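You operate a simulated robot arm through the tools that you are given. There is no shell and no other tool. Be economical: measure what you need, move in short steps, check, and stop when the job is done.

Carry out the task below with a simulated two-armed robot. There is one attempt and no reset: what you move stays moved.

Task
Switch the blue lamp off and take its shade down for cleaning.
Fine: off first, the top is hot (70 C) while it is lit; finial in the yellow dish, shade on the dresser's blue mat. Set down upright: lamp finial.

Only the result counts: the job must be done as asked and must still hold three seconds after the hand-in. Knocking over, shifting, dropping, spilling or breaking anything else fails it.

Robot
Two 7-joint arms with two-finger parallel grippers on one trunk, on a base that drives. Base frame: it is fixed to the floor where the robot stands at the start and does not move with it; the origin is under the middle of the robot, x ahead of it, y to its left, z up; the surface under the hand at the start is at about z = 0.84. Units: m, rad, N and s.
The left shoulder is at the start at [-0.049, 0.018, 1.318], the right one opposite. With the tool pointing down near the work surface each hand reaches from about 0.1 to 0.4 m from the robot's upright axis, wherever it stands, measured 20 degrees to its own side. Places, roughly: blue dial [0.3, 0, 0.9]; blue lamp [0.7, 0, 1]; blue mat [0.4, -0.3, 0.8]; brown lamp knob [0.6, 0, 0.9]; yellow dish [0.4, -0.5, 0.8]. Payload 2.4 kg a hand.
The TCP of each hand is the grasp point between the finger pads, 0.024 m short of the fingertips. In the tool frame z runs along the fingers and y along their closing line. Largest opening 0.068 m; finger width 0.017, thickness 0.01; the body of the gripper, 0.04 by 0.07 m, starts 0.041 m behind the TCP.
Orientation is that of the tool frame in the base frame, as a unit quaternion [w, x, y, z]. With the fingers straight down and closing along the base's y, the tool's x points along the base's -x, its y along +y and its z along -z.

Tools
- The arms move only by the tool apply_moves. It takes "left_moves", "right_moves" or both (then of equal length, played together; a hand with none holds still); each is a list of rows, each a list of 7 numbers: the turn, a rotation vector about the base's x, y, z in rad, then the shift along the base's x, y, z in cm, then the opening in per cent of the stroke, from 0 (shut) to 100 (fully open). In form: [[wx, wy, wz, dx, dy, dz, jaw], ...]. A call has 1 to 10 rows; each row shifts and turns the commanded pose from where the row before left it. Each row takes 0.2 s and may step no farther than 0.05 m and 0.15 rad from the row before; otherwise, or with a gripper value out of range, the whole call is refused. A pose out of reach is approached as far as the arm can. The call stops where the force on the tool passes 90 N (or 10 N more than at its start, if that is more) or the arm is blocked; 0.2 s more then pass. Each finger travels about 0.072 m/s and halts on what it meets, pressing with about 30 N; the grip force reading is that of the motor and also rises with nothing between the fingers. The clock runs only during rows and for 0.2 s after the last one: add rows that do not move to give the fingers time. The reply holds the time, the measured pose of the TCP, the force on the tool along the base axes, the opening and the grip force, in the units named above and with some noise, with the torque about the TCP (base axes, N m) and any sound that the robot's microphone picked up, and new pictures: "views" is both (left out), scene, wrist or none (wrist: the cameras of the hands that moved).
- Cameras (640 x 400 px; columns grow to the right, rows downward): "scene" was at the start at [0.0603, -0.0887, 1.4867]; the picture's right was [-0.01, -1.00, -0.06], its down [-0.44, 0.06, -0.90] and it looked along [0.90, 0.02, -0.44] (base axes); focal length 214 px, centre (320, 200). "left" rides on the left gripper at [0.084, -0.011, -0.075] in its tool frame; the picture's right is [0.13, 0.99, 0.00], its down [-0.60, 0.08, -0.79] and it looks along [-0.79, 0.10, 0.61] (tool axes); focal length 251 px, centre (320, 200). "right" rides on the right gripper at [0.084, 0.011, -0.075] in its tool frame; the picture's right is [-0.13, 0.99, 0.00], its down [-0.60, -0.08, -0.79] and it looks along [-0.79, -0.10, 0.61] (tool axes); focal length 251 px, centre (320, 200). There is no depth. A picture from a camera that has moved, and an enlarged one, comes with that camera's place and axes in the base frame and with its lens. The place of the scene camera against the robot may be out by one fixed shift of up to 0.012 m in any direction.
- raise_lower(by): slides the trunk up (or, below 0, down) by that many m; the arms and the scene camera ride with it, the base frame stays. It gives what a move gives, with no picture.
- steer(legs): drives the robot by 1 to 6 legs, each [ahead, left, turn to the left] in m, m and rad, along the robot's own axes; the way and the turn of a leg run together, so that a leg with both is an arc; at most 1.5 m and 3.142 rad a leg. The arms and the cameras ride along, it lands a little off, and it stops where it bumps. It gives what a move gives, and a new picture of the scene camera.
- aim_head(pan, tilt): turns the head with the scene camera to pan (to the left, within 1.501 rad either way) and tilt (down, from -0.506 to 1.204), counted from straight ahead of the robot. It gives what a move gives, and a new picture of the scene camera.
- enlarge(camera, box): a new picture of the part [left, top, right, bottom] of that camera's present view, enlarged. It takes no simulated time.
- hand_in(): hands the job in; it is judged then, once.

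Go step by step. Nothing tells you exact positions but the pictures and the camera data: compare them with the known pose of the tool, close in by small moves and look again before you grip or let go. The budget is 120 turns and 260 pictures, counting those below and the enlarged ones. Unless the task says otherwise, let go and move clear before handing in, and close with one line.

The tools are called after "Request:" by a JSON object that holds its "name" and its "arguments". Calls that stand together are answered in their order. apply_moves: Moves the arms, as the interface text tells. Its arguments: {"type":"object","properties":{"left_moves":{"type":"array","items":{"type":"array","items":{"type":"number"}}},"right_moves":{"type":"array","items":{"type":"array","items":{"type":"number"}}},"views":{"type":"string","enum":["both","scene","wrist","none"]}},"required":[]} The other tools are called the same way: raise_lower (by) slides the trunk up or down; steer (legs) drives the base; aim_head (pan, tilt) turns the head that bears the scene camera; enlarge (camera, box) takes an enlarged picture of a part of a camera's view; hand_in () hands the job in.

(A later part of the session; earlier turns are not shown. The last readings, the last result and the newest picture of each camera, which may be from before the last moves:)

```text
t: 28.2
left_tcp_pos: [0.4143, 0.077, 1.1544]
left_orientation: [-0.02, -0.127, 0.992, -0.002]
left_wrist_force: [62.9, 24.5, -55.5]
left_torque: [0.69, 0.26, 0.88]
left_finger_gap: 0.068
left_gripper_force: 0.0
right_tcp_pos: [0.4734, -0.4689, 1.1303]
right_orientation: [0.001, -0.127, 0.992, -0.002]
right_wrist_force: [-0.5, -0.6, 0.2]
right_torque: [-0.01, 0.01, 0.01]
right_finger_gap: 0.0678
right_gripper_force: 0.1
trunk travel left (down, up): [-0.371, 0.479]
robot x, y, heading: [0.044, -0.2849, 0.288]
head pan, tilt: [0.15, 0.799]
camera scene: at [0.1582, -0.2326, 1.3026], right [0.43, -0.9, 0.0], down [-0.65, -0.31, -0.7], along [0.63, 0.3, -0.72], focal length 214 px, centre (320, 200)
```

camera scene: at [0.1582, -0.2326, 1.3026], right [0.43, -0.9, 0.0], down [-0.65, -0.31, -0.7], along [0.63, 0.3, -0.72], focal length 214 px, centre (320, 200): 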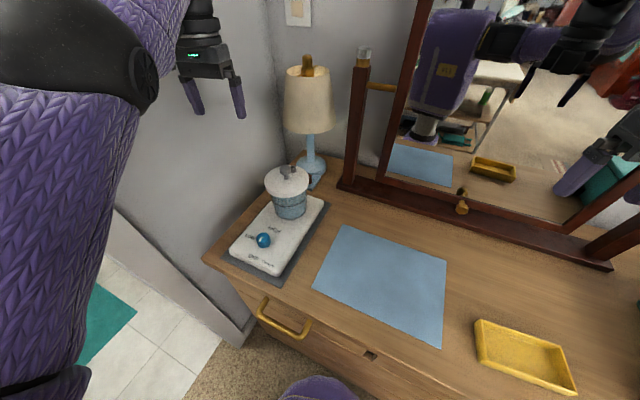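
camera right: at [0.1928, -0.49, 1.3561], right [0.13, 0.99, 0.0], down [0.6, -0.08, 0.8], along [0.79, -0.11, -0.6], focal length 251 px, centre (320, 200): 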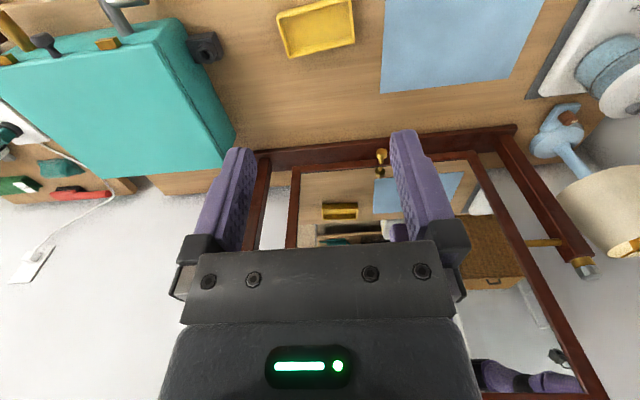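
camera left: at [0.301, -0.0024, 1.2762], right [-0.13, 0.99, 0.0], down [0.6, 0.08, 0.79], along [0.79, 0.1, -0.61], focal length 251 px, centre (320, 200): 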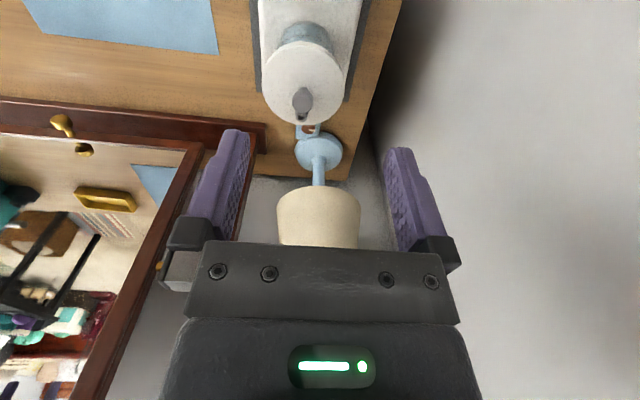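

The left hand folds against itself when pulled in, so I put it back where it was free. The right hand I bring over the mat, turning it to point towards the knob.

Request:
{"name": "apply_moves", "arguments": {"left_moves": [[0, 0, 0, 1, 1, -2, 100], [0, 0, 0, 1, 1, -2, 100], [0, 0, 0, 0, 0, 0, 100], [0, 0, 0, 0, 0, 0, 100], [0, 0, 0, 0, 0, 0, 100], [0, 0, 0, 0, 0, 0, 100], [0, 0, 0, 0, 0, 0, 100]], "right_moves": [[0, 0, 0.148, 0, 3.8, 0, 100], [0, 0, 0.148, 0, 3.8, 0, 100], [0, 0, 0.148, 0, 3.8, 0, 100], [0, 0, 0.148, 0, 3.8, 0, 100], [0, 0, 0.148, 0.5, 3.8, -1, 100], [0, 0, 0.148, 1, 3.8, -1, 100], [0, 0, 0.148, 1, 3.8, -1, 100]], "views": "both"}}

```text
t: 28.5
left_tcp_pos: [0.4176, 0.0811, 1.1512]
left_orientation: [-0.013, -0.119, 0.993, 0.0]
left_wrist_force: [11.3, -3.1, -8.4]
left_torque: [0.67, 0.14, 0.81]
left_finger_gap: 0.0682
left_gripper_force: 0.1
left hand out of reach, approached as far as the arm can: row 1
right_tcp_pos: [0.4736, -0.4626, 1.1292]
right_orientation: [0.0, -0.141, 0.99, -0.002]
right_wrist_force: [0.2, -0.9, 0.4]
right_torque: [0.01, -0.01, 0.02]
right_finger_gap: 0.0681
right_gripper_force: 0.0
trunk travel left (down, up): [-0.371, 0.479]
robot x, y, heading: [0.0419, -0.284, 0.29]
head pan, tilt: [0.15, 0.799]
stopped in row 1 (left hand): the force on the tool passed its limit at 134 N (the readings are from after the stop); the commanded pose is now the measured one
camera scene: at [0.1584, -0.2322, 1.3027], right [0.43, -0.9, 0.0], down [-0.65, -0.31, -0.7], along [0.63, 0.3, -0.72], focal length 214 px, centre (320, 200)
camera right: at [0.39, -0.4762, 1.2057], right [-0.15, 0.99, 0.0], down [0.6, 0.1, 0.79], along [0.79, 0.12, -0.61], focal length 251 px, centre (320, 200)
camera left: at [0.341, 0.0495, 1.2287], right [-0.36, 0.93, 0.01], down [0.59, 0.22, 0.78], along [0.72, 0.28, -0.63], focal length 251 px, centre (320, 200)
```

scene: 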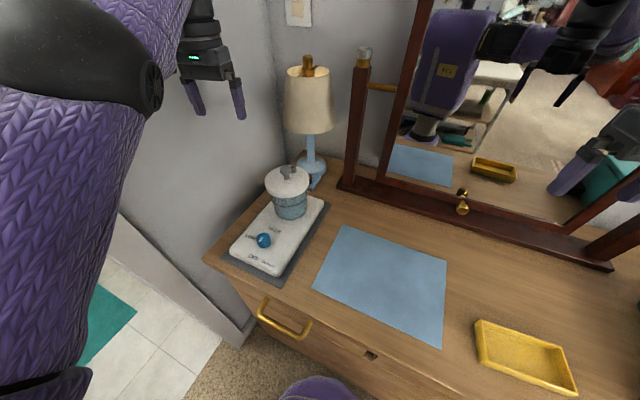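
right: 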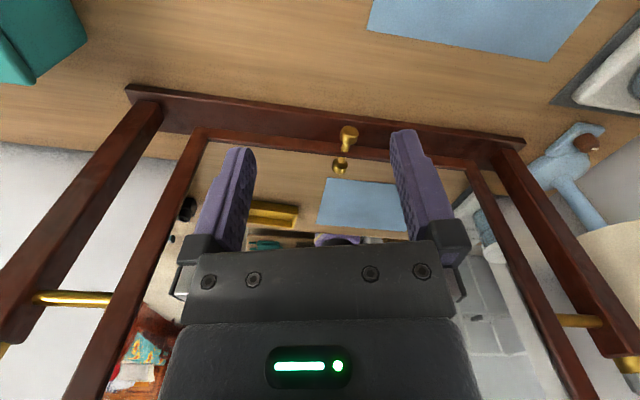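
left: 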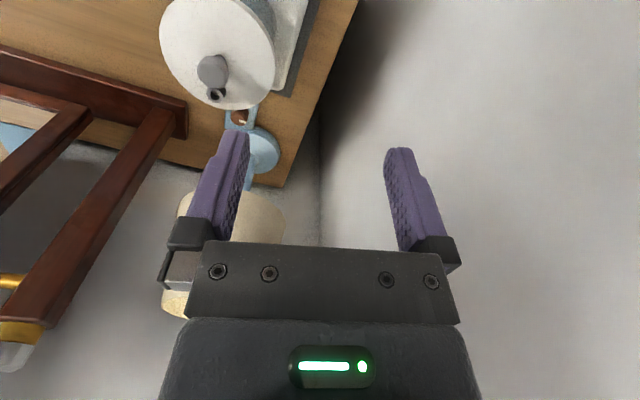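

I bring the left hand back to its earlier free spot first.

Request:
{"name": "apply_moves", "arguments": {"left_moves": [[0, 0, 0, 0.4, 1, -3, 100], [0, 0, 0, 0.4, 1, -3, 100]], "views": "none"}}

```text
t: 29.1
left_tcp_pos: [0.4257, 0.0998, 1.0921]
left_orientation: [-0.015, -0.119, 0.993, -0.001]
left_wrist_force: [0.0, 0.8, 0.0]
left_torque: [0.02, -0.03, -0.02]
left_finger_gap: 0.0681
left_gripper_force: 0.1
right_tcp_pos: [0.4732, -0.4634, 1.1309]
right_orientation: [0.002, -0.141, 0.99, -0.002]
right_wrist_force: [0.7, -0.5, 0.2]
right_torque: [-0.02, 0.02, 0.02]
right_finger_gap: 0.0682
right_gripper_force: 0.1
trunk travel left (down, up): [-0.371, 0.479]
robot x, y, heading: [0.0444, -0.2817, 0.288]
head pan, tilt: [0.15, 0.799]
```

Left is free. Now the right hand: turn and move over the mat.

Request:
{"name": "apply_moves", "arguments": {"right_moves": [[0, 0, 0.147, 0, 3.6, 0, 100], [0, 0, 0.147, 0, 3.6, 0, 100], [0, 0, 0.147, 0, 3.6, 0, 100], [0, 0, 0.147, 0, 3.6, 0, 100], [0, 0, 0.147, 0, 3.6, 0, 100], [0, 0, 0.147, 0, 3.6, 0, 100], [0, 0, 0.147, 0, 3.6, 0, 100]], "views": "both"}}

```text
t: 30.7
left_tcp_pos: [0.4269, 0.1001, 1.0922]
left_orientation: [-0.015, -0.119, 0.993, -0.001]
left_wrist_force: [1.0, 0.0, -0.1]
left_torque: [0.02, 0.0, -0.07]
left_finger_gap: 0.068
left_gripper_force: 0.1
right_tcp_pos: [0.4303, -0.2653, 1.1168]
right_orientation: [0.005, -0.586, 0.81, -0.002]
right_wrist_force: [-0.1, -0.2, -0.8]
right_torque: [-0.03, 0.04, 0.0]
right_finger_gap: 0.0679
right_gripper_force: 0.1
right hand out of reach, approached as far as the arm can: row 5, 6, 7
trunk travel left (down, up): [-0.371, 0.479]
robot x, y, heading: [0.0432, -0.2839, 0.29]
head pan, tilt: [0.15, 0.799]
camera scene: at [0.1584, -0.2328, 1.3027], right [0.43, -0.9, 0.0], down [-0.65, -0.31, -0.7], along [0.63, 0.3, -0.72], focal length 214 px, centre (320, 200)
camera right: at [0.3924, -0.3431, 1.1927], right [-0.9, 0.43, -0.01], down [0.26, 0.55, 0.8], along [0.35, 0.72, -0.6], focal length 251 px, centre (320, 200)
```

scene: 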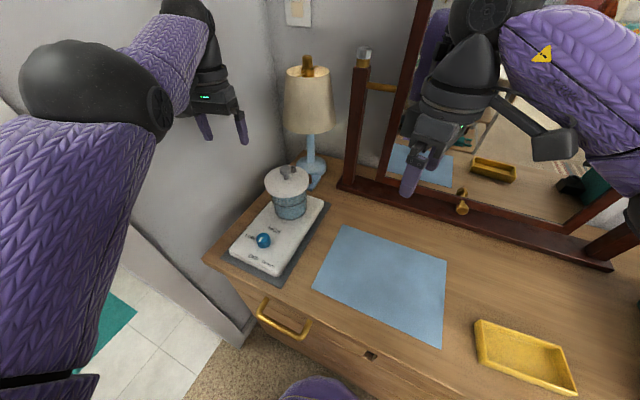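
right: 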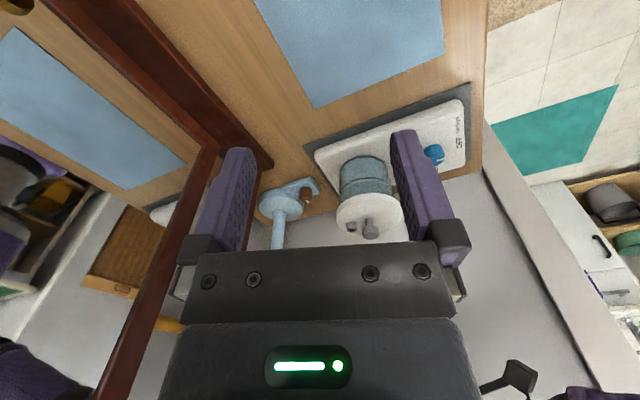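

I now have a view of the knob between jar and lamp; let me zoom in.

Request:
{"name": "enlarge", "arguments": {"camera": "right", "box": [240, 140, 360, 240]}}

```text
4.00 times, centred on (300, 190) of right
camera zoom: at [0.3924, -0.3431, 1.1927], right [-0.9, 0.43, -0.01], down [0.26, 0.55, 0.8], along [0.35, 0.72, -0.6], focal length 1006 px, centre (400, 240)
```

zoom: 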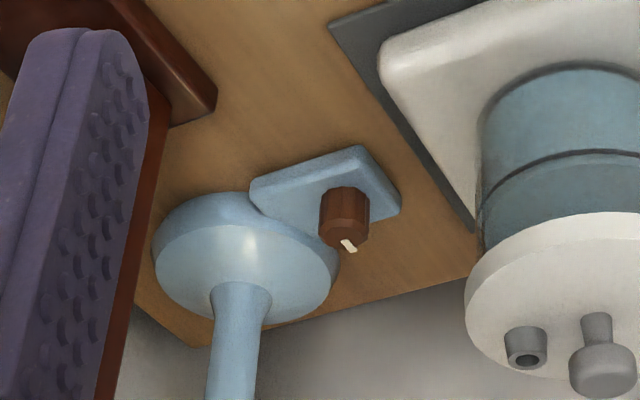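

Knob top is about (0.595, 0.013, 0.885), its pointer facing +y, no labels visible. I lean the right hand forward and move closer, keeping clear of jar and mirror post.

Request:
{"name": "apply_moves", "arguments": {"right_moves": [[0.114, -0.038, 0, 1.4, 2.5, -2.3, 100], [0.114, -0.038, 0, 1.4, 2.5, -2.3, 100], [0.114, -0.038, 0, 1.4, 2.5, -2.3, 100], [0.114, -0.038, 0, 1.4, 2.5, -2.3, 100], [0.114, -0.038, 0, 1.4, 2.5, -2.3, 100]], "views": "both"}}

```text
t: 31.9
left_tcp_pos: [0.4252, 0.0998, 1.0915]
left_orientation: [-0.015, -0.12, 0.993, -0.001]
left_wrist_force: [0.5, 0.5, -0.1]
left_torque: [-0.04, 0.01, -0.02]
left_finger_gap: 0.068
left_gripper_force: 0.0
right_tcp_pos: [0.4486, -0.2333, 1.0753]
right_orientation: [0.102, -0.57, 0.812, 0.07]
right_wrist_force: [-0.4, 0.1, 0.0]
right_torque: [0.0, -0.01, -0.04]
right_finger_gap: 0.0678
right_gripper_force: 0.1
right hand out of reach, approached as far as the arm can: row 1, 2, 3, 4, 5
trunk travel left (down, up): [-0.371, 0.479]
robot x, y, heading: [0.0453, -0.2865, 0.294]
head pan, tilt: [0.15, 0.799]
camera scene: at [0.1581, -0.2325, 1.3027], right [0.43, -0.9, 0.0], down [-0.65, -0.31, -0.7], along [0.63, 0.3, -0.72], focal length 214 px, centre (320, 200)
camera right: at [0.4039, -0.3238, 1.128], right [-0.89, 0.45, 0.03], down [0.21, 0.34, 0.92], along [0.41, 0.82, -0.4], focal length 251 px, centre (320, 200)
```

scene: 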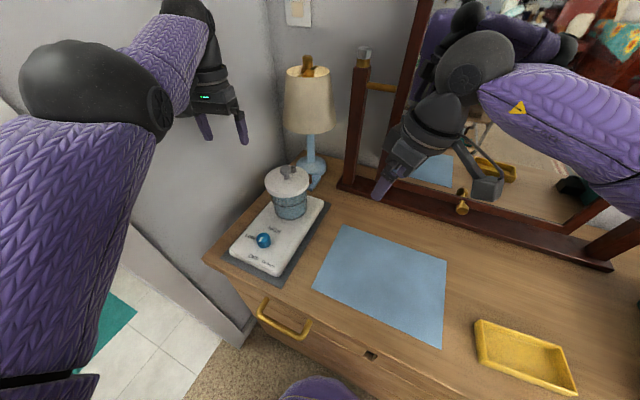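
right: 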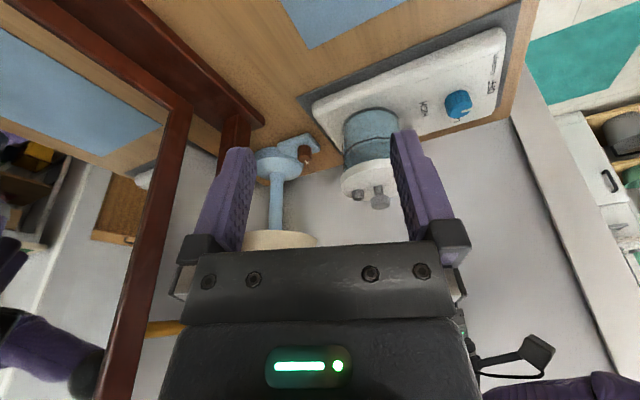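

That pose is at a joint limit. I try a less extreme turn (about 50°) and a lower height to see how far the arm gets.

Request:
{"name": "apply_moves", "arguments": {"right_moves": [[0, 0, -0.12, 1, 1, -2, 100], [0, 0, -0.12, 1, 1, -2, 100], [0, 0, -0.12, 1, 1, -2, 100], [0, 0, 0, 1, 1, -2, 100]], "views": "scene"}}

```text
t: 32.9
left_tcp_pos: [0.4268, 0.0994, 1.0918]
left_orientation: [-0.015, -0.121, 0.993, -0.001]
left_wrist_force: [-0.1, -0.4, 0.1]
left_torque: [0.0, -0.03, 0.01]
left_finger_gap: 0.068
left_gripper_force: 0.1
right_tcp_pos: [0.4893, -0.1936, 0.9953]
right_orientation: [0.113, -0.416, 0.901, 0.052]
right_wrist_force: [-0.3, -0.5, -0.2]
right_torque: [0.0, 0.0, 0.02]
right_finger_gap: 0.0682
right_gripper_force: 0.0
trunk travel left (down, up): [-0.371, 0.479]
robot x, y, heading: [0.0473, -0.2827, 0.289]
head pan, tilt: [0.15, 0.799]
camera scene: at [0.1583, -0.2322, 1.3027], right [0.43, -0.9, 0.0], down [-0.65, -0.31, -0.7], along [0.63, 0.3, -0.72], focal length 214 px, centre (320, 200)
```

scene: 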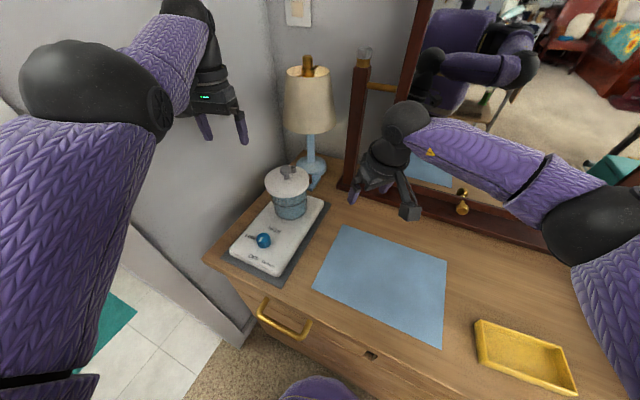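

Lower works. I go on in towards the knob while turning and leaning a bit more.

Request:
{"name": "apply_moves", "arguments": {"right_moves": [[0.08, -0.046, 0.1, 2, 3, -1, 100], [0.08, -0.046, 0.1, 2, 3, -1, 100], [0.08, -0.046, 0.1, 2, 2.5, -1, 100]], "views": "both"}}

```text
t: 33.7
left_tcp_pos: [0.4263, 0.0999, 1.0915]
left_orientation: [-0.015, -0.12, 0.993, 0.0]
left_wrist_force: [0.7, -0.4, -0.2]
left_torque: [0.03, 0.0, 0.02]
left_finger_gap: 0.0682
left_gripper_force: 0.1
right_tcp_pos: [0.5016, -0.1641, 0.9694]
right_orientation: [0.192, -0.507, 0.831, 0.125]
right_wrist_force: [-0.4, 0.8, 0.2]
right_torque: [0.02, 0.0, -0.02]
right_finger_gap: 0.0681
right_gripper_force: 0.0
right hand out of reach, approached as far as the arm can: row 2, 3
trunk travel left (down, up): [-0.371, 0.479]
robot x, y, heading: [0.0476, -0.283, 0.293]
head pan, tilt: [0.15, 0.799]
camera scene: at [0.1582, -0.2317, 1.3027], right [0.43, -0.9, 0.0], down [-0.65, -0.31, -0.7], along [0.63, 0.3, -0.72], focal length 214 px, centre (320, 200)
camera right: at [0.4431, -0.2564, 0.9998], right [-0.83, 0.55, 0.07], down [0.17, 0.12, 0.98], along [0.53, 0.82, -0.19], focal length 251 px, centre (320, 200)
```

scene: 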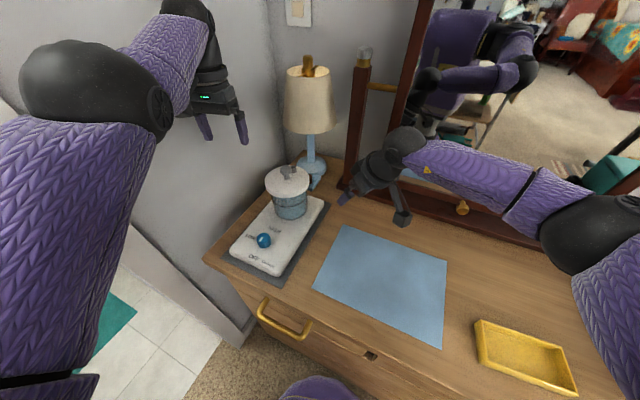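
right: 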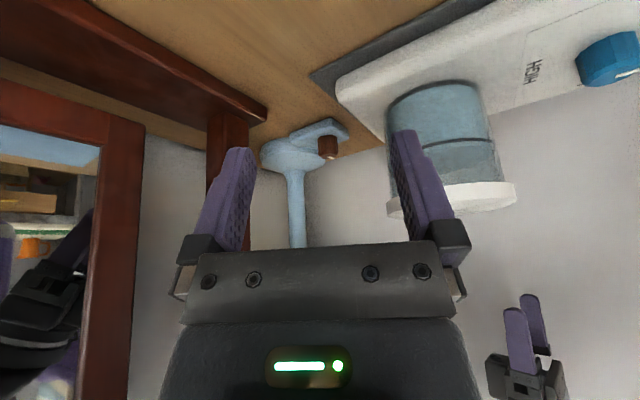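

The orientation is as wanted, but it is 7–10 cm short. I try to bring the base closer, pure +x.

Request:
{"name": "steer", "arguments": {"legs": [[0.048, -0.014, 0]]}}

```text
t: 34.5
left_tcp_pos: [0.4387, 0.099, 1.0915]
left_orientation: [-0.014, -0.118, 0.993, -0.001]
left_wrist_force: [0.1, 0.2, 0.6]
left_torque: [0.03, -0.01, 0.0]
left_finger_gap: 0.0679
left_gripper_force: 0.0
right_tcp_pos: [0.514, -0.165, 0.9701]
right_orientation: [0.192, -0.505, 0.832, 0.124]
right_wrist_force: [0.2, -1.1, -0.3]
right_torque: [0.01, 0.0, 0.01]
right_finger_gap: 0.0678
right_gripper_force: 0.0
trunk travel left (down, up): [-0.371, 0.479]
robot x, y, heading: [0.059, -0.2792, 0.288]
head pan, tilt: [0.15, 0.799]
stopped in leg 1: the robot was blocked; the commanded pose is now the measured one
camera scene: at [0.1697, -0.2321, 1.3027], right [0.42, -0.91, 0.0], down [-0.65, -0.3, -0.7], along [0.63, 0.3, -0.72], focal length 214 px, centre (320, 200)
```

scene: 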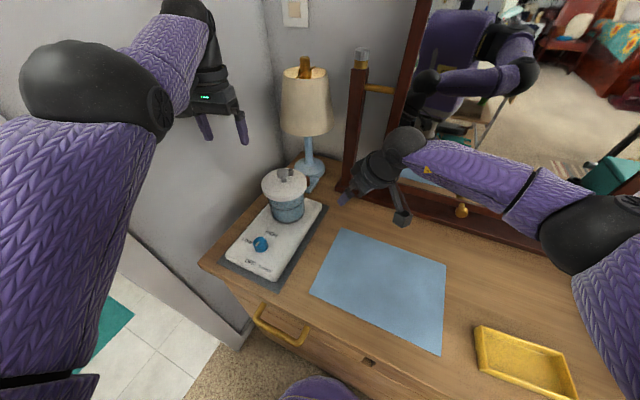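

The base limit is x≈0.06 at this heading. I fold the left hand back lower (it needs to be further below the shoulder), so the robot can square up and maybe get closer.

Request:
{"name": "apply_moves", "arguments": {"left_moves": [[0, 0, 0, -1.5, 0.5, -3, 100], [0, 0, 0, -2, 0, -3, 100], [0, 0, 0, -3, -1, 0, 100], [0, 0, 0, -3, -1, 0, 100], [0, 0, 0, -3, -1, 0, 100], [0, 0, 0, -3, -1, 0, 100]], "views": "scene"}}

```text
t: 35.9
left_tcp_pos: [0.4286, 0.1318, 1.0409]
left_orientation: [-0.015, -0.119, 0.993, -0.001]
left_wrist_force: [0.3, -1.6, 0.4]
left_torque: [-0.04, 0.02, -0.03]
left_finger_gap: 0.0678
left_gripper_force: 0.0
left hand out of reach, approached as far as the arm can: row 1, 2, 3, 4, 5, 6
right_tcp_pos: [0.514, -0.1651, 0.9686]
right_orientation: [0.193, -0.505, 0.832, 0.125]
right_wrist_force: [0.7, 1.0, 0.2]
right_torque: [0.02, 0.0, 0.01]
right_finger_gap: 0.0682
right_gripper_force: 0.0
trunk travel left (down, up): [-0.371, 0.479]
robot x, y, heading: [0.0605, -0.2847, 0.29]
head pan, tilt: [0.15, 0.799]
camera scene: at [0.1699, -0.232, 1.3027], right [0.42, -0.91, 0.0], down [-0.65, -0.3, -0.7], along [0.63, 0.3, -0.72], focal length 214 px, centre (320, 200)
```

scene: 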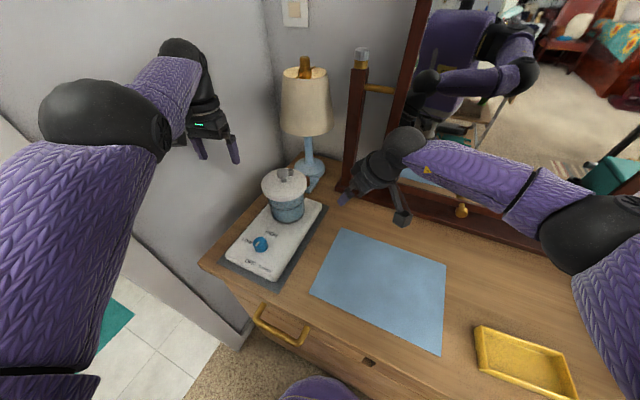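

The hand's turn about its own axis is near a joint limit this way round; turned half a turn the other way (camera on top) it should be fine and also see the knob from above. I straighten the hand, back it off over the mat and turn it.

Request:
{"name": "apply_moves", "arguments": {"right_moves": [[-0.105, 0.05, -0.05, -2, -3, 1.5, 100], [-0.105, 0.05, -0.05, -2, -3, 1.5, 100], [-0.105, 0.05, -0.05, -2, -3, 1.5, 100], [-0.105, 0.05, -0.05, -1, -3, 1.5, 100], [0, 0, -0.148, 0, 0, 0, 100], [0, 0, -0.148, 0, 0, 0, 100], [0, 0, -0.148, 0, 0, 0, 100], [0, 0, -0.148, 0, 0, 0, 100], [0, 0, -0.148, 0, 0, 0, 100], [0, 0, -0.148, 0, 0, 0, 100]], "views": "scene"}}

```text
t: 38.1
left_tcp_pos: [0.4303, 0.1307, 1.0408]
left_orientation: [-0.014, -0.118, 0.993, 0.0]
left_wrist_force: [0.0, 0.2, 0.5]
left_torque: [-0.02, -0.01, -0.02]
left_finger_gap: 0.0681
left_gripper_force: 0.0
right_tcp_pos: [0.4425, -0.2857, 1.0295]
right_orientation: [0.002, -0.004, 1.0, -0.024]
right_wrist_force: [0.3, -0.5, -0.9]
right_torque: [-0.03, 0.03, -0.03]
right_finger_gap: 0.0678
right_gripper_force: 0.1
trunk travel left (down, up): [-0.371, 0.479]
robot x, y, heading: [0.0582, -0.2836, 0.284]
head pan, tilt: [0.15, 0.799]
camera scene: at [0.1698, -0.232, 1.3027], right [0.42, -0.91, 0.0], down [-0.65, -0.3, -0.7], along [0.63, 0.3, -0.72], focal length 214 px, centre (320, 200)
```

scene: 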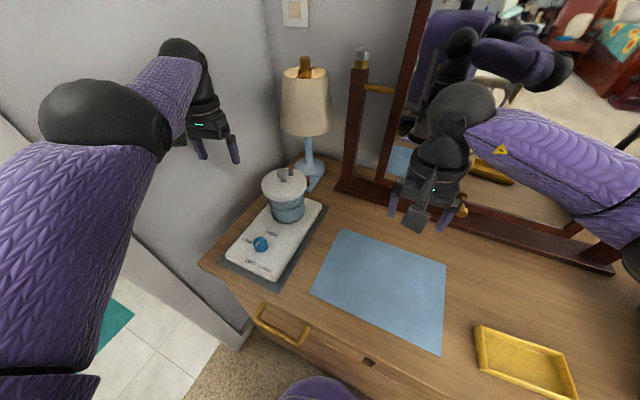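

The turn works freely; I continue.

Request:
{"name": "apply_moves", "arguments": {"right_moves": [[0, 0, -0.149, 0, 0, 0, 100], [0, 0, -0.149, 0, 0, 0, 100], [0, 0, -0.149, 0, 0, 0, 100], [0, 0, -0.149, 0, 0, 0, 100], [0, 0, -0.149, 0, 0, 0, 100], [0, 0, -0.149, 0, 0, 0, 100], [0, 0, -0.149, 0, 0, 0, 100], [0, 0, -0.149, 0, 0, 0, 100], [0, 0, -0.149, 0, 0, 0, 100], [0, 0, -0.149, 0, 0, 0, 100]], "views": "none"}}

Request:
{"name": "apply_moves", "arguments": {"right_moves": [[0, 0, -0.149, 0, 0, 0, 100], [0, 0, -0.149, 0, 0, 0, 100], [0, 0, -0.149, 0, 0, 0, 100], [0, 0, -0.149, 0, 0, 0, 100]], "views": "both"}}

```text
t: 40.3
left_tcp_pos: [0.4304, 0.1303, 1.0402]
left_orientation: [-0.015, -0.118, 0.993, 0.0]
left_wrist_force: [0.3, 0.3, 0.5]
left_torque: [0.02, -0.01, -0.02]
left_finger_gap: 0.0677
left_gripper_force: 0.1
right_tcp_pos: [0.4439, -0.286, 1.0292]
right_orientation: [-0.016, 0.674, 0.738, -0.019]
right_wrist_force: [0.2, -0.5, 0.3]
right_torque: [0.01, -0.01, -0.01]
right_finger_gap: 0.068
right_gripper_force: 0.1
trunk travel left (down, up): [-0.371, 0.479]
robot x, y, heading: [0.0582, -0.2859, 0.29]
head pan, tilt: [0.15, 0.799]
```

```text
t: 41.3
left_tcp_pos: [0.4295, 0.1313, 1.041]
left_orientation: [-0.015, -0.118, 0.993, -0.001]
left_wrist_force: [0.6, -0.2, -0.7]
left_torque: [0.01, 0.02, 0.01]
left_finger_gap: 0.068
left_gripper_force: 0.1
right_tcp_pos: [0.443, -0.2852, 1.0305]
right_orientation: [-0.021, 0.861, 0.507, -0.014]
right_wrist_force: [-0.2, 0.1, 0.0]
right_torque: [0.01, -0.03, -0.02]
right_finger_gap: 0.068
right_gripper_force: 0.1
trunk travel left (down, up): [-0.371, 0.479]
robot x, y, heading: [0.0602, -0.2805, 0.288]
head pan, tilt: [0.15, 0.799]
camera scene: at [0.1698, -0.232, 1.3027], right [0.42, -0.91, 0.0], down [-0.65, -0.3, -0.7], along [0.63, 0.3, -0.72], focal length 214 px, centre (320, 200)
camera right: at [0.4977, -0.2191, 1.1044], right [0.8, -0.59, -0.05], down [-0.33, -0.51, 0.8], along [-0.5, -0.62, -0.6], focal length 251 px, centre (320, 200)
```

scene: 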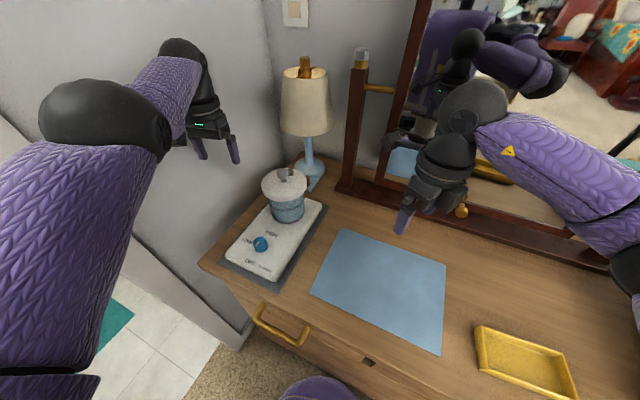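
right: 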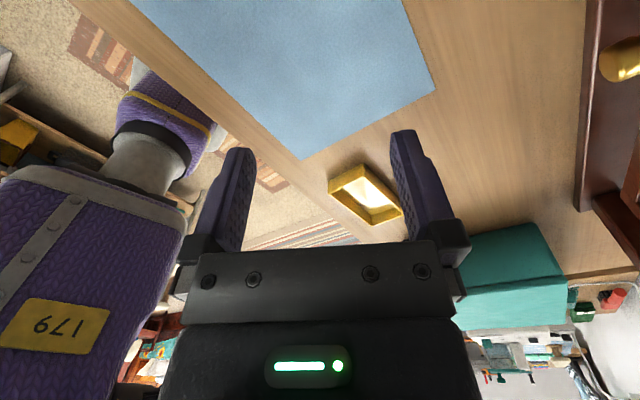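

Now I lean it forward while advancing to just right of the knob's approach line.

Request:
{"name": "apply_moves", "arguments": {"right_moves": [[0.118, -0.065, 0, 0.9, 1.6, -0.4, 100], [0.118, -0.065, 0, 0.9, 1.6, -0.4, 100], [0.118, -0.065, 0, 0.9, 1.6, -0.4, 100], [0.118, -0.065, 0, 0.9, 1.6, -0.4, 100], [0.118, -0.065, 0, 0.9, 1.6, -0.4, 100], [0.118, -0.065, 0, 0.9, 1.6, -0.4, 100], [0.118, -0.065, 0, 0.9, 1.6, -0.4, 100]], "views": "both"}}

```text
t: 42.9
left_tcp_pos: [0.4292, 0.131, 1.0403]
left_orientation: [-0.015, -0.118, 0.993, 0.0]
left_wrist_force: [0.0, 0.0, -0.5]
left_torque: [0.01, 0.01, 0.03]
left_finger_gap: 0.0678
left_gripper_force: 0.1
right_tcp_pos: [0.5073, -0.173, 1.0013]
right_orientation: [-0.25, 0.761, 0.463, 0.379]
right_wrist_force: [0.2, 0.5, 0.9]
right_torque: [0.03, 0.01, -0.02]
right_finger_gap: 0.0683
right_gripper_force: 0.0
trunk travel left (down, up): [-0.371, 0.479]
robot x, y, heading: [0.0572, -0.2796, 0.286]
head pan, tilt: [0.15, 0.799]
camera scene: at [0.1698, -0.2319, 1.3027], right [0.42, -0.91, 0.0], down [-0.65, -0.3, -0.7], along [0.63, 0.3, -0.72], focal length 214 px, centre (320, 200)
camera right: at [0.5156, -0.1896, 1.1141], right [0.85, -0.51, -0.13], down [-0.52, -0.86, -0.02], along [-0.1, 0.09, -0.99], focal length 251 px, centre (320, 200)
```

scene: 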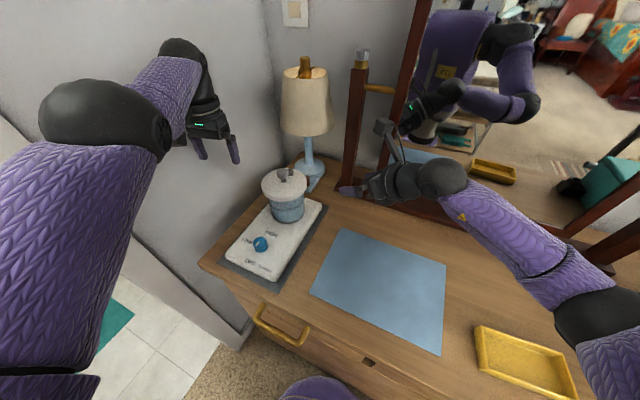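
right: 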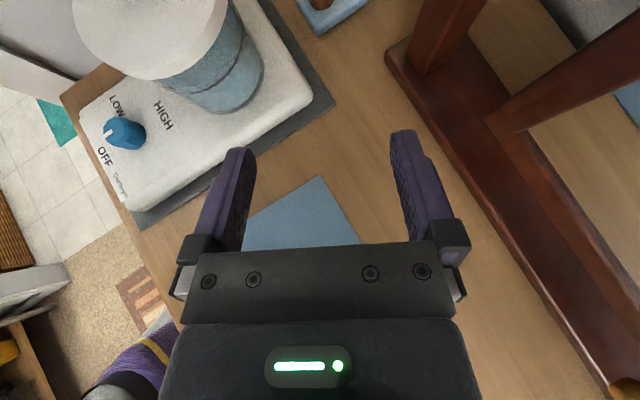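

I have a good view now. I advance along a path away from the jar to just short of the knob, leaning slightly more so the camera stays below the shade.

Request:
{"name": "apply_moves", "arguments": {"right_moves": [[0.035, -0.016, 0, 2.5, 2.2, -1.5, 100], [0.035, -0.016, 0, 2.5, 2.2, -1.5, 100], [0.035, -0.016, 0, 0.5, 3.4, -2, 100], [0.035, -0.016, 0, 0.5, 3.4, -2, 100]], "views": "both"}}

```text
t: 43.9
left_tcp_pos: [0.4297, 0.1316, 1.0401]
left_orientation: [-0.015, -0.118, 0.993, -0.001]
left_wrist_force: [-0.3, 0.2, 0.4]
left_torque: [-0.03, -0.02, 0.01]
left_finger_gap: 0.0677
left_gripper_force: 0.0
right_tcp_pos: [0.5661, -0.0603, 0.932]
right_orientation: [-0.288, 0.729, 0.443, 0.435]
right_wrist_force: [0.2, 0.2, 0.4]
right_torque: [0.01, 0.01, 0.0]
right_finger_gap: 0.068
right_gripper_force: 0.1
trunk travel left (down, up): [-0.371, 0.479]
robot x, y, heading: [0.0561, -0.2817, 0.283]
head pan, tilt: [0.15, 0.799]
camera scene: at [0.1697, -0.2315, 1.3027], right [0.42, -0.91, 0.0], down [-0.65, -0.3, -0.7], along [0.63, 0.3, -0.72], focal length 214 px, centre (320, 200)
camera right: at [0.5674, -0.0924, 1.0414], right [0.86, -0.49, -0.15], down [-0.51, -0.84, -0.17], along [-0.04, 0.22, -0.97], focal length 251 px, centre (320, 200)
```

scene: 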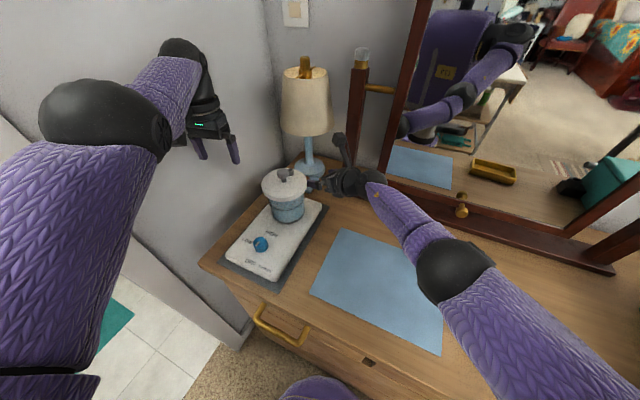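
right: 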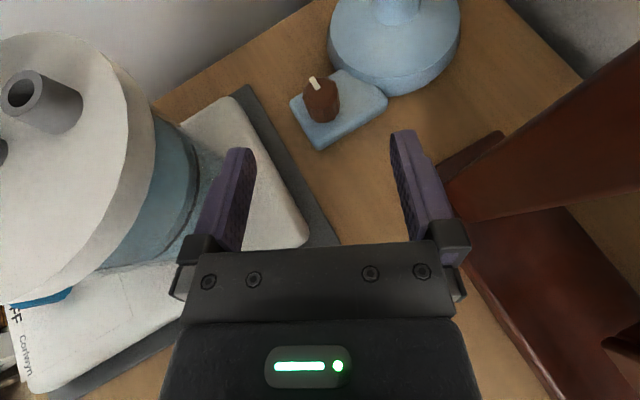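

The knob lies dead ahead. I narrow the jaws and slide in so the fingertips straddle it, staying off the lamp's base.

Request:
{"name": "apply_moves", "arguments": {"right_moves": [[0, 0, 0, 0.7, 1.7, -2.3, 62], [0, 0, 0, 0.7, 1.7, -2, 62], [0, 0, 0, 0.6, 1.4, -0.4, 62]], "views": "wrist"}}

```text
t: 44.7
left_tcp_pos: [0.4304, 0.1304, 1.0411]
left_orientation: [-0.013, -0.119, 0.993, 0.0]
left_wrist_force: [0.0, 0.0, 0.3]
left_torque: [0.02, 0.0, 0.0]
left_finger_gap: 0.0681
left_gripper_force: 0.1
right_tcp_pos: [0.5597, -0.0502, 0.9139]
right_orientation: [-0.288, 0.729, 0.444, 0.434]
right_wrist_force: [0.3, 0.2, 0.4]
right_torque: [-0.02, -0.03, 0.02]
right_finger_gap: 0.0423
right_gripper_force: 0.1
right hand out of reach, approached as far as the arm can: row 1, 2, 3
trunk travel left (down, up): [-0.371, 0.479]
robot x, y, heading: [0.0543, -0.2784, 0.293]
head pan, tilt: [0.15, 0.799]
camera right: at [0.5606, -0.0834, 1.0222], right [0.86, -0.49, -0.15], down [-0.51, -0.84, -0.17], along [-0.04, 0.22, -0.97], focal length 251 px, centre (320, 200)
```

right: 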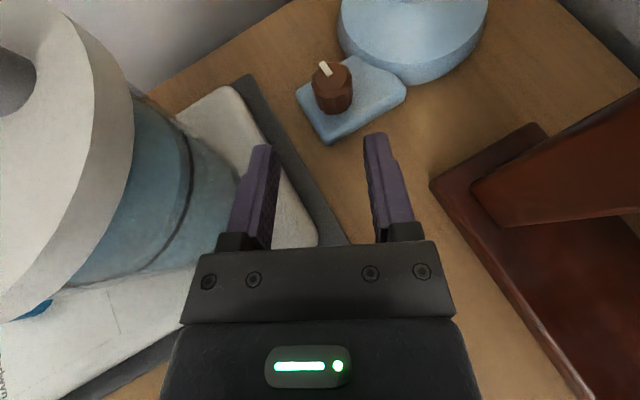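

The arm ends 5 cm short. I back off a bit, lower the trunk so the arm reaches more levelly, and try again.

Request:
{"name": "apply_moves", "arguments": {"right_moves": [[0, 0, 0, -0.2, -3, 3, 62], [0, 0, 0, -0.2, -3.5, 3, 62], [0, 0, 0, 0, -1, 3, 62]], "views": "none"}}

Request:
{"name": "raise_lower", "arguments": {"by": -0.08}}

```text
t: 45.5
left_tcp_pos: [0.4312, 0.1305, 1.0414]
left_orientation: [-0.015, -0.118, 0.993, -0.001]
left_wrist_force: [-0.5, -0.6, 1.0]
left_torque: [-0.03, -0.03, 0.0]
left_finger_gap: 0.0684
left_gripper_force: 0.0
right_tcp_pos: [0.5567, -0.1265, 1.0033]
right_orientation: [-0.287, 0.73, 0.443, 0.434]
right_wrist_force: [0.1, -0.5, -0.3]
right_torque: [0.0, 0.01, -0.01]
right_finger_gap: 0.0422
right_gripper_force: 0.1
trunk travel left (down, up): [-0.371, 0.479]
robot x, y, heading: [0.0581, -0.2844, 0.287]
head pan, tilt: [0.15, 0.799]
```

```text
t: 46.7
left_tcp_pos: [0.4349, 0.1331, 0.9445]
left_orientation: [-0.033, -0.119, 0.992, -0.004]
left_wrist_force: [0.3, -0.1, -0.1]
left_torque: [-0.03, -0.02, -0.02]
left_finger_gap: 0.0681
left_gripper_force: 0.1
right_tcp_pos: [0.5549, -0.1268, 0.9236]
right_orientation: [-0.287, 0.729, 0.443, 0.435]
right_wrist_force: [-0.2, -0.7, -1.0]
right_torque: [0.02, -0.03, 0.01]
right_finger_gap: 0.0422
right_gripper_force: 0.0
trunk travel left (down, up): [-0.291, 0.559]
robot x, y, heading: [0.0583, -0.2824, 0.288]
head pan, tilt: [0.15, 0.799]
```

Trunk lowered. I move right hand in again.

Request:
{"name": "apply_moves", "arguments": {"right_moves": [[0, 0, 0, 1.2, 3.5, 0, 62], [0, 0, 0, 1.0, 3.5, -0.5, 62], [0, 0, 0, 0.7, 2.7, -1.0, 62]], "views": "wrist"}}

```text
t: 47.5
left_tcp_pos: [0.4349, 0.1324, 0.9447]
left_orientation: [-0.033, -0.119, 0.992, -0.005]
left_wrist_force: [-0.6, -0.7, 0.3]
left_torque: [0.04, -0.03, 0.03]
left_finger_gap: 0.0681
left_gripper_force: 0.0
right_tcp_pos: [0.5836, -0.0298, 0.9101]
right_orientation: [-0.288, 0.729, 0.443, 0.435]
right_wrist_force: [0.1, -0.3, 0.2]
right_torque: [0.04, -0.03, 0.01]
right_finger_gap: 0.0423
right_gripper_force: 0.2
trunk travel left (down, up): [-0.291, 0.559]
robot x, y, heading: [0.0545, -0.2827, 0.288]
head pan, tilt: [0.15, 0.799]
camera right: at [0.5842, -0.0624, 1.0184], right [0.86, -0.49, -0.15], down [-0.51, -0.84, -0.17], along [-0.04, 0.22, -0.97], focal length 251 px, centre (320, 200)
```

right: 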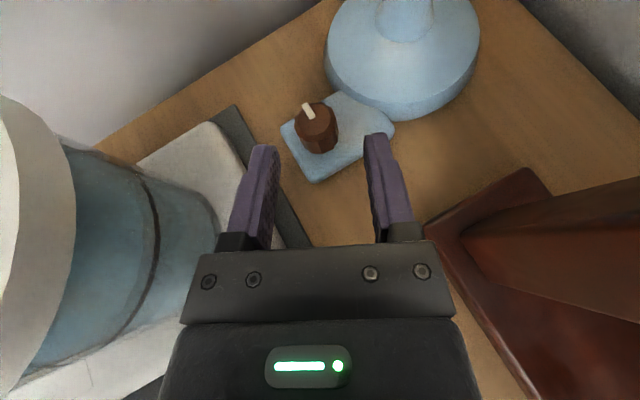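

Knob at (0.599, 0.011). I move in for the last 3 cm.

Request:
{"name": "apply_moves", "arguments": {"right_moves": [[0, 0, 0, 0.4, 1.2, -1.6, 62], [0, 0, 0, 0.4, 1.6, -1.0, 62]], "views": "wrist"}}

```text
t: 48.1
left_tcp_pos: [0.4349, 0.1319, 0.9454]
left_orientation: [-0.033, -0.118, 0.992, -0.004]
left_wrist_force: [0.6, 0.2, -0.1]
left_torque: [-0.03, -0.01, 0.0]
left_finger_gap: 0.0678
left_gripper_force: 0.0
right_tcp_pos: [0.5688, -0.0195, 0.8869]
right_orientation: [-0.288, 0.728, 0.442, 0.439]
right_wrist_force: [11.2, -6.1, 24.9]
right_torque: [-1.32, 0.5, 0.7]
right_finger_gap: 0.0422
right_gripper_force: 0.1
right hand out of reach, approached as far as the arm can: row 1, 2
trunk travel left (down, up): [-0.291, 0.559]
robot x, y, heading: [0.0573, -0.2797, 0.29]
head pan, tilt: [0.15, 0.799]
camera right: at [0.5686, -0.0526, 0.995], right [0.86, -0.49, -0.15], down [-0.51, -0.84, -0.18], along [-0.03, 0.23, -0.97], focal length 251 px, centre (320, 200)
```

right: 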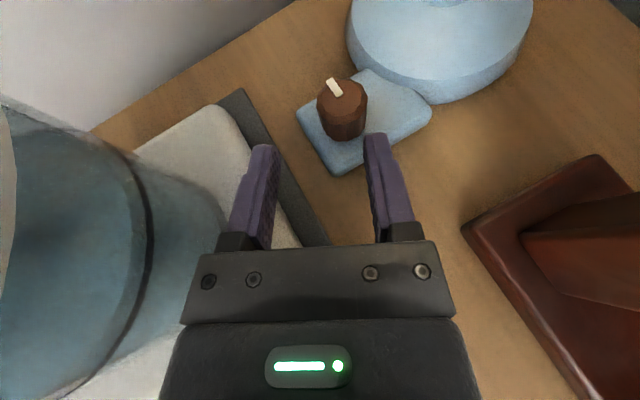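

The left fingertip brushed the warmer box as the arm ran out of reach. I lift off, raise the left hand a bit, and lower the trunk further.

Request:
{"name": "apply_moves", "arguments": {"right_moves": [[0, 0, 0, 0.5, -0.5, 2.5, 62], [0, 0, 0, 0.5, -2.5, 3, 62], [0, 0, 0, 0, -2.5, 3, 62]], "left_moves": [[0, 0, 0, 0, 0, 2.5, 100], [0, 0, 0, 0, 0, 2.5, 100], [0, 0, 0, 0, 0, 2.5, 100]], "views": "scene"}}

```text
t: 48.9
left_tcp_pos: [0.4256, 0.1289, 1.0189]
left_orientation: [-0.033, -0.118, 0.992, -0.004]
left_wrist_force: [-0.2, -0.2, 0.0]
left_torque: [0.01, 0.0, 0.01]
left_finger_gap: 0.0682
left_gripper_force: 0.0
left hand out of reach, approached as far as the arm can: row 2, 3
right_tcp_pos: [0.5774, -0.0748, 0.9686]
right_orientation: [-0.287, 0.73, 0.444, 0.434]
right_wrist_force: [-0.7, 0.4, -0.1]
right_torque: [0.02, 0.03, 0.01]
right_finger_gap: 0.0423
right_gripper_force: 0.0
trunk travel left (down, up): [-0.291, 0.559]
robot x, y, heading: [0.0553, -0.2828, 0.288]
head pan, tilt: [0.15, 0.799]
camera scene: at [0.1837, -0.228, 1.2219], right [0.42, -0.91, 0.0], down [-0.65, -0.3, -0.7], along [0.63, 0.3, -0.72], focal length 214 px, centre (320, 200)
```

scene: 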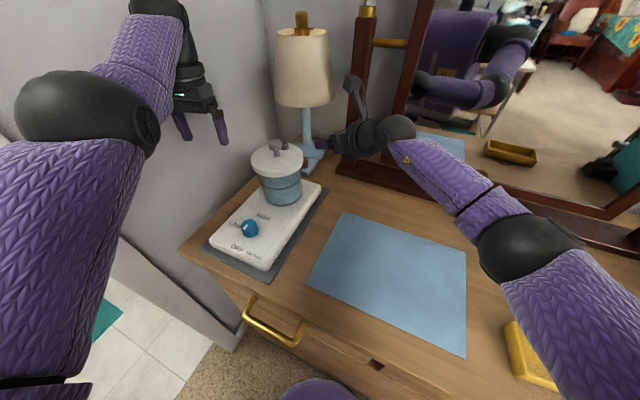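

Request:
{"name": "raise_lower", "arguments": {"by": -0.06}}

Request:
{"name": "apply_moves", "arguments": {"right_moves": [[0, 0, 0, 0.6, 2.5, 0, 62], [0, 0, 0, 0.5, 2.0, -0.5, 62]], "views": "wrist"}}

```text
t: 49.4
left_tcp_pos: [0.4305, 0.1307, 0.9979]
left_orientation: [-0.031, -0.109, 0.994, 0.0]
left_wrist_force: [5.7, 1.0, -7.8]
left_torque: [0.29, -0.29, 0.16]
left_finger_gap: 0.0681
left_gripper_force: 0.0
right_tcp_pos: [0.5787, -0.0745, 0.9453]
right_orientation: [-0.288, 0.731, 0.442, 0.433]
right_wrist_force: [-0.3, 0.0, 0.2]
right_torque: [0.04, 0.02, -0.01]
right_finger_gap: 0.0423
right_gripper_force: 0.1
trunk travel left (down, up): [-0.272, 0.577]
robot x, y, heading: [0.0575, -0.2828, 0.285]
head pan, tilt: [0.15, 0.799]
stopped: the force on the tool passed its limit at 111 N (the readings are from after the stop); the commanded pose is now the measured one
```

```text
t: 50.0
left_tcp_pos: [0.43, 0.1307, 0.9971]
left_orientation: [-0.031, -0.108, 0.994, 0.0]
left_wrist_force: [10.6, 5.5, -13.1]
left_torque: [0.1, -0.23, -0.04]
left_finger_gap: 0.0679
left_gripper_force: 0.1
right_tcp_pos: [0.5892, -0.0275, 0.9413]
right_orientation: [-0.288, 0.731, 0.442, 0.433]
right_wrist_force: [0.3, 0.7, -0.4]
right_torque: [0.01, -0.01, 0.01]
right_finger_gap: 0.0424
right_gripper_force: 0.2
trunk travel left (down, up): [-0.272, 0.577]
robot x, y, heading: [0.0594, -0.2827, 0.289]
head pan, tilt: [0.15, 0.799]
camera right: at [0.5903, -0.06, 1.0493], right [0.86, -0.49, -0.15], down [-0.51, -0.84, -0.17], along [-0.05, 0.22, -0.97], focal length 251 px, centre (320, 200)
```

right: 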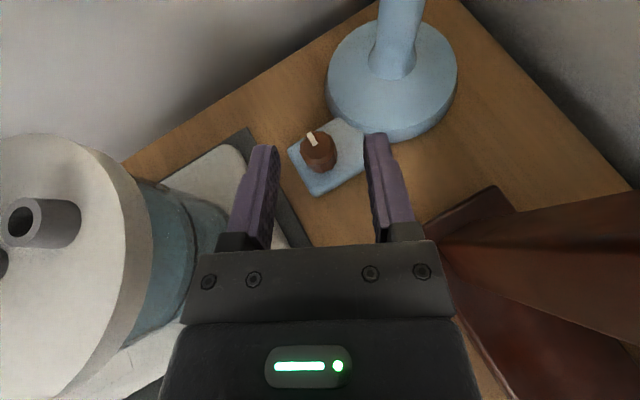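

The left gripper's stop was it touching its own forearm. I lean the left fingers forward to open its wrist and raise it.

Request:
{"name": "apply_moves", "arguments": {"left_moves": [[0.08, -0.095, 0, 0, 0, 0, 100], [0.08, -0.095, 0, 0, 0, 0.5, 100], [0.08, -0.095, 0, 0, 0, 1, 100], [0.08, -0.095, 0, 0, 0, 1, 100], [0.08, -0.095, 0, 0, 0, 1, 100]], "views": "scene"}}

```text
t: 50.7
left_tcp_pos: [0.4362, 0.1491, 1.0234]
left_orientation: [0.091, -0.127, 0.985, 0.068]
left_wrist_force: [13.6, -1.8, -9.2]
left_torque: [0.48, -0.16, 0.81]
left_finger_gap: 0.068
left_gripper_force: 0.0
left hand out of reach, approached as far as the arm can: row 1
right_tcp_pos: [0.5891, -0.0272, 0.9399]
right_orientation: [-0.288, 0.731, 0.442, 0.433]
right_wrist_force: [-0.1, 0.2, 0.1]
right_torque: [-0.01, -0.02, -0.01]
right_finger_gap: 0.0423
right_gripper_force: 0.1
trunk travel left (down, up): [-0.272, 0.577]
robot x, y, heading: [0.0567, -0.2806, 0.283]
head pan, tilt: [0.15, 0.799]
stopped in row 3 (left hand): the force on the tool passed its limit at 103 N (the readings are from after the stop); the commanded pose is now the measured one
camera scene: at [0.1877, -0.2266, 1.2029], right [0.42, -0.91, 0.0], down [-0.65, -0.3, -0.7], along [0.63, 0.3, -0.72], focal length 214 px, centre (320, 200)
```

scene: 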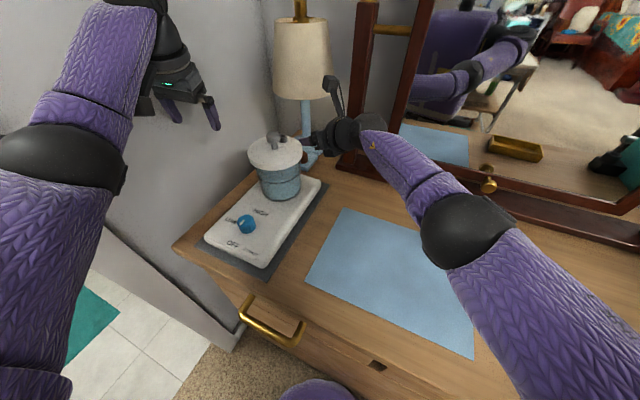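

I undo that; instead I'll make the right hand's approach a bit flatter and nudge the base left by 3 cm.

Request:
{"name": "apply_moves", "arguments": {"left_moves": [[0, 0, -0.1, 0.5, -0.5, -2, 100], [0, 0, -0.1, 0.5, -0.5, -2, 100], [0, 0, -0.1, 0, 0, 0, 100]], "views": "none"}}

Request:
{"name": "steer", "arguments": {"legs": [[0.009, 0.029, 0]]}}

```text
t: 51.5
left_tcp_pos: [0.4466, 0.138, 0.9837]
left_orientation: [0.099, 0.023, 0.993, 0.053]
left_wrist_force: [-0.3, 1.0, 0.9]
left_torque: [-0.01, -0.03, 0.03]
left_finger_gap: 0.0683
left_gripper_force: 0.0
right_tcp_pos: [0.5891, -0.0297, 0.9398]
right_orientation: [-0.288, 0.731, 0.442, 0.433]
right_wrist_force: [-1.2, -0.4, 0.9]
right_torque: [0.06, -0.02, 0.05]
right_finger_gap: 0.0422
right_gripper_force: 0.0
trunk travel left (down, up): [-0.272, 0.577]
robot x, y, heading: [0.0562, -0.2856, 0.29]
head pan, tilt: [0.15, 0.799]
```

```text
t: 52.3
left_tcp_pos: [0.4472, 0.1702, 0.9835]
left_orientation: [0.097, 0.021, 0.994, 0.053]
left_wrist_force: [-0.6, -0.3, 0.7]
left_torque: [0.04, -0.03, -0.02]
left_finger_gap: 0.068
left_gripper_force: 0.0
right_tcp_pos: [0.5884, 0.0045, 0.9399]
right_orientation: [-0.288, 0.731, 0.443, 0.432]
right_wrist_force: [0.1, -0.3, 0.2]
right_torque: [0.01, -0.03, -0.01]
right_finger_gap: 0.0423
right_gripper_force: 0.0
trunk travel left (down, up): [-0.272, 0.577]
robot x, y, heading: [0.0588, -0.2526, 0.29]
head pan, tilt: [0.15, 0.799]
camera scene: at [0.1877, -0.1953, 1.2029], right [0.42, -0.91, 0.0], down [-0.65, -0.3, -0.7], along [0.63, 0.3, -0.72], focal length 214 px, centre (320, 200)
```

scene: 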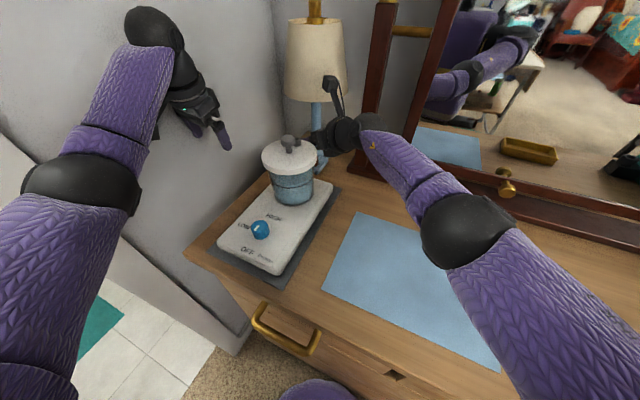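

Left is free. Now I bring the right fingertips down around the knob with a slightly flatter hand.

Request:
{"name": "apply_moves", "arguments": {"right_moves": [[0.036, -0.017, -0.05, 0.2, -0.3, -2.0, 62], [0.036, -0.017, -0.05, 0.2, -0.2, -2.0, 62]], "views": "wrist"}}

```text
t: 52.9
left_tcp_pos: [0.4467, 0.1693, 0.9842]
left_orientation: [0.098, 0.022, 0.994, 0.053]
left_wrist_force: [0.4, -0.1, -0.7]
left_torque: [0.03, 0.0, 0.02]
left_finger_gap: 0.0678
left_gripper_force: 0.1
right_tcp_pos: [0.5929, -0.0007, 0.899]
right_orientation: [-0.285, 0.734, 0.394, 0.474]
right_wrist_force: [0.1, 1.0, -0.2]
right_torque: [0.03, -0.01, 0.0]
right_finger_gap: 0.0422
right_gripper_force: 0.1
trunk travel left (down, up): [-0.272, 0.577]
robot x, y, heading: [0.0556, -0.2525, 0.287]
head pan, tilt: [0.15, 0.799]
camera right: at [0.5869, -0.0412, 1.0066], right [0.81, -0.56, -0.16], down [-0.59, -0.77, -0.24], along [0.01, 0.29, -0.96], focal length 251 px, centre (320, 200)
```

right: 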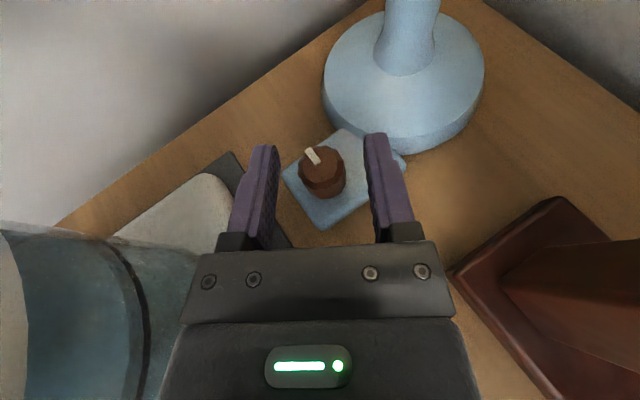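

Well centred. Down another 1.5 cm, then close.

Request:
{"name": "apply_moves", "arguments": {"right_moves": [[0, 0, 0, 0.1, 0.2, -1.5, 62]], "views": "wrist"}}

```text
t: 53.3
left_tcp_pos: [0.4465, 0.1703, 0.9832]
left_orientation: [0.098, 0.021, 0.994, 0.053]
left_wrist_force: [-0.1, 0.1, -0.1]
left_torque: [0.02, 0.01, -0.03]
left_finger_gap: 0.068
left_gripper_force: 0.1
right_tcp_pos: [0.5919, 0.0012, 0.8854]
right_orientation: [-0.285, 0.733, 0.394, 0.474]
right_wrist_force: [0.6, 0.5, -0.6]
right_torque: [0.03, -0.04, -0.01]
right_finger_gap: 0.0424
right_gripper_force: 0.0
trunk travel left (down, up): [-0.272, 0.577]
robot x, y, heading: [0.0542, -0.2502, 0.286]
head pan, tilt: [0.15, 0.799]
camera right: at [0.5879, -0.0392, 0.9915], right [0.81, -0.56, -0.16], down [-0.59, -0.77, -0.24], along [0.01, 0.29, -0.96], focal length 251 px, centre (320, 200)
```

right: 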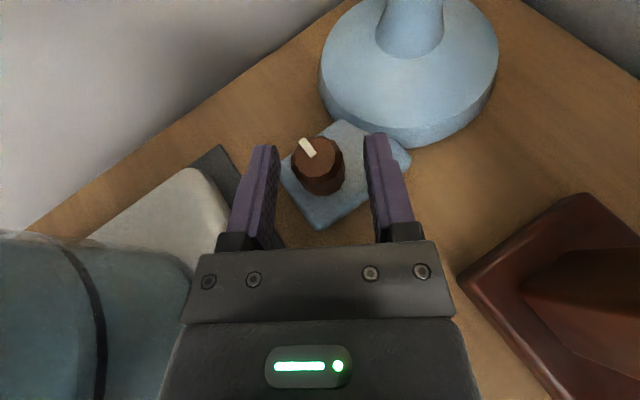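

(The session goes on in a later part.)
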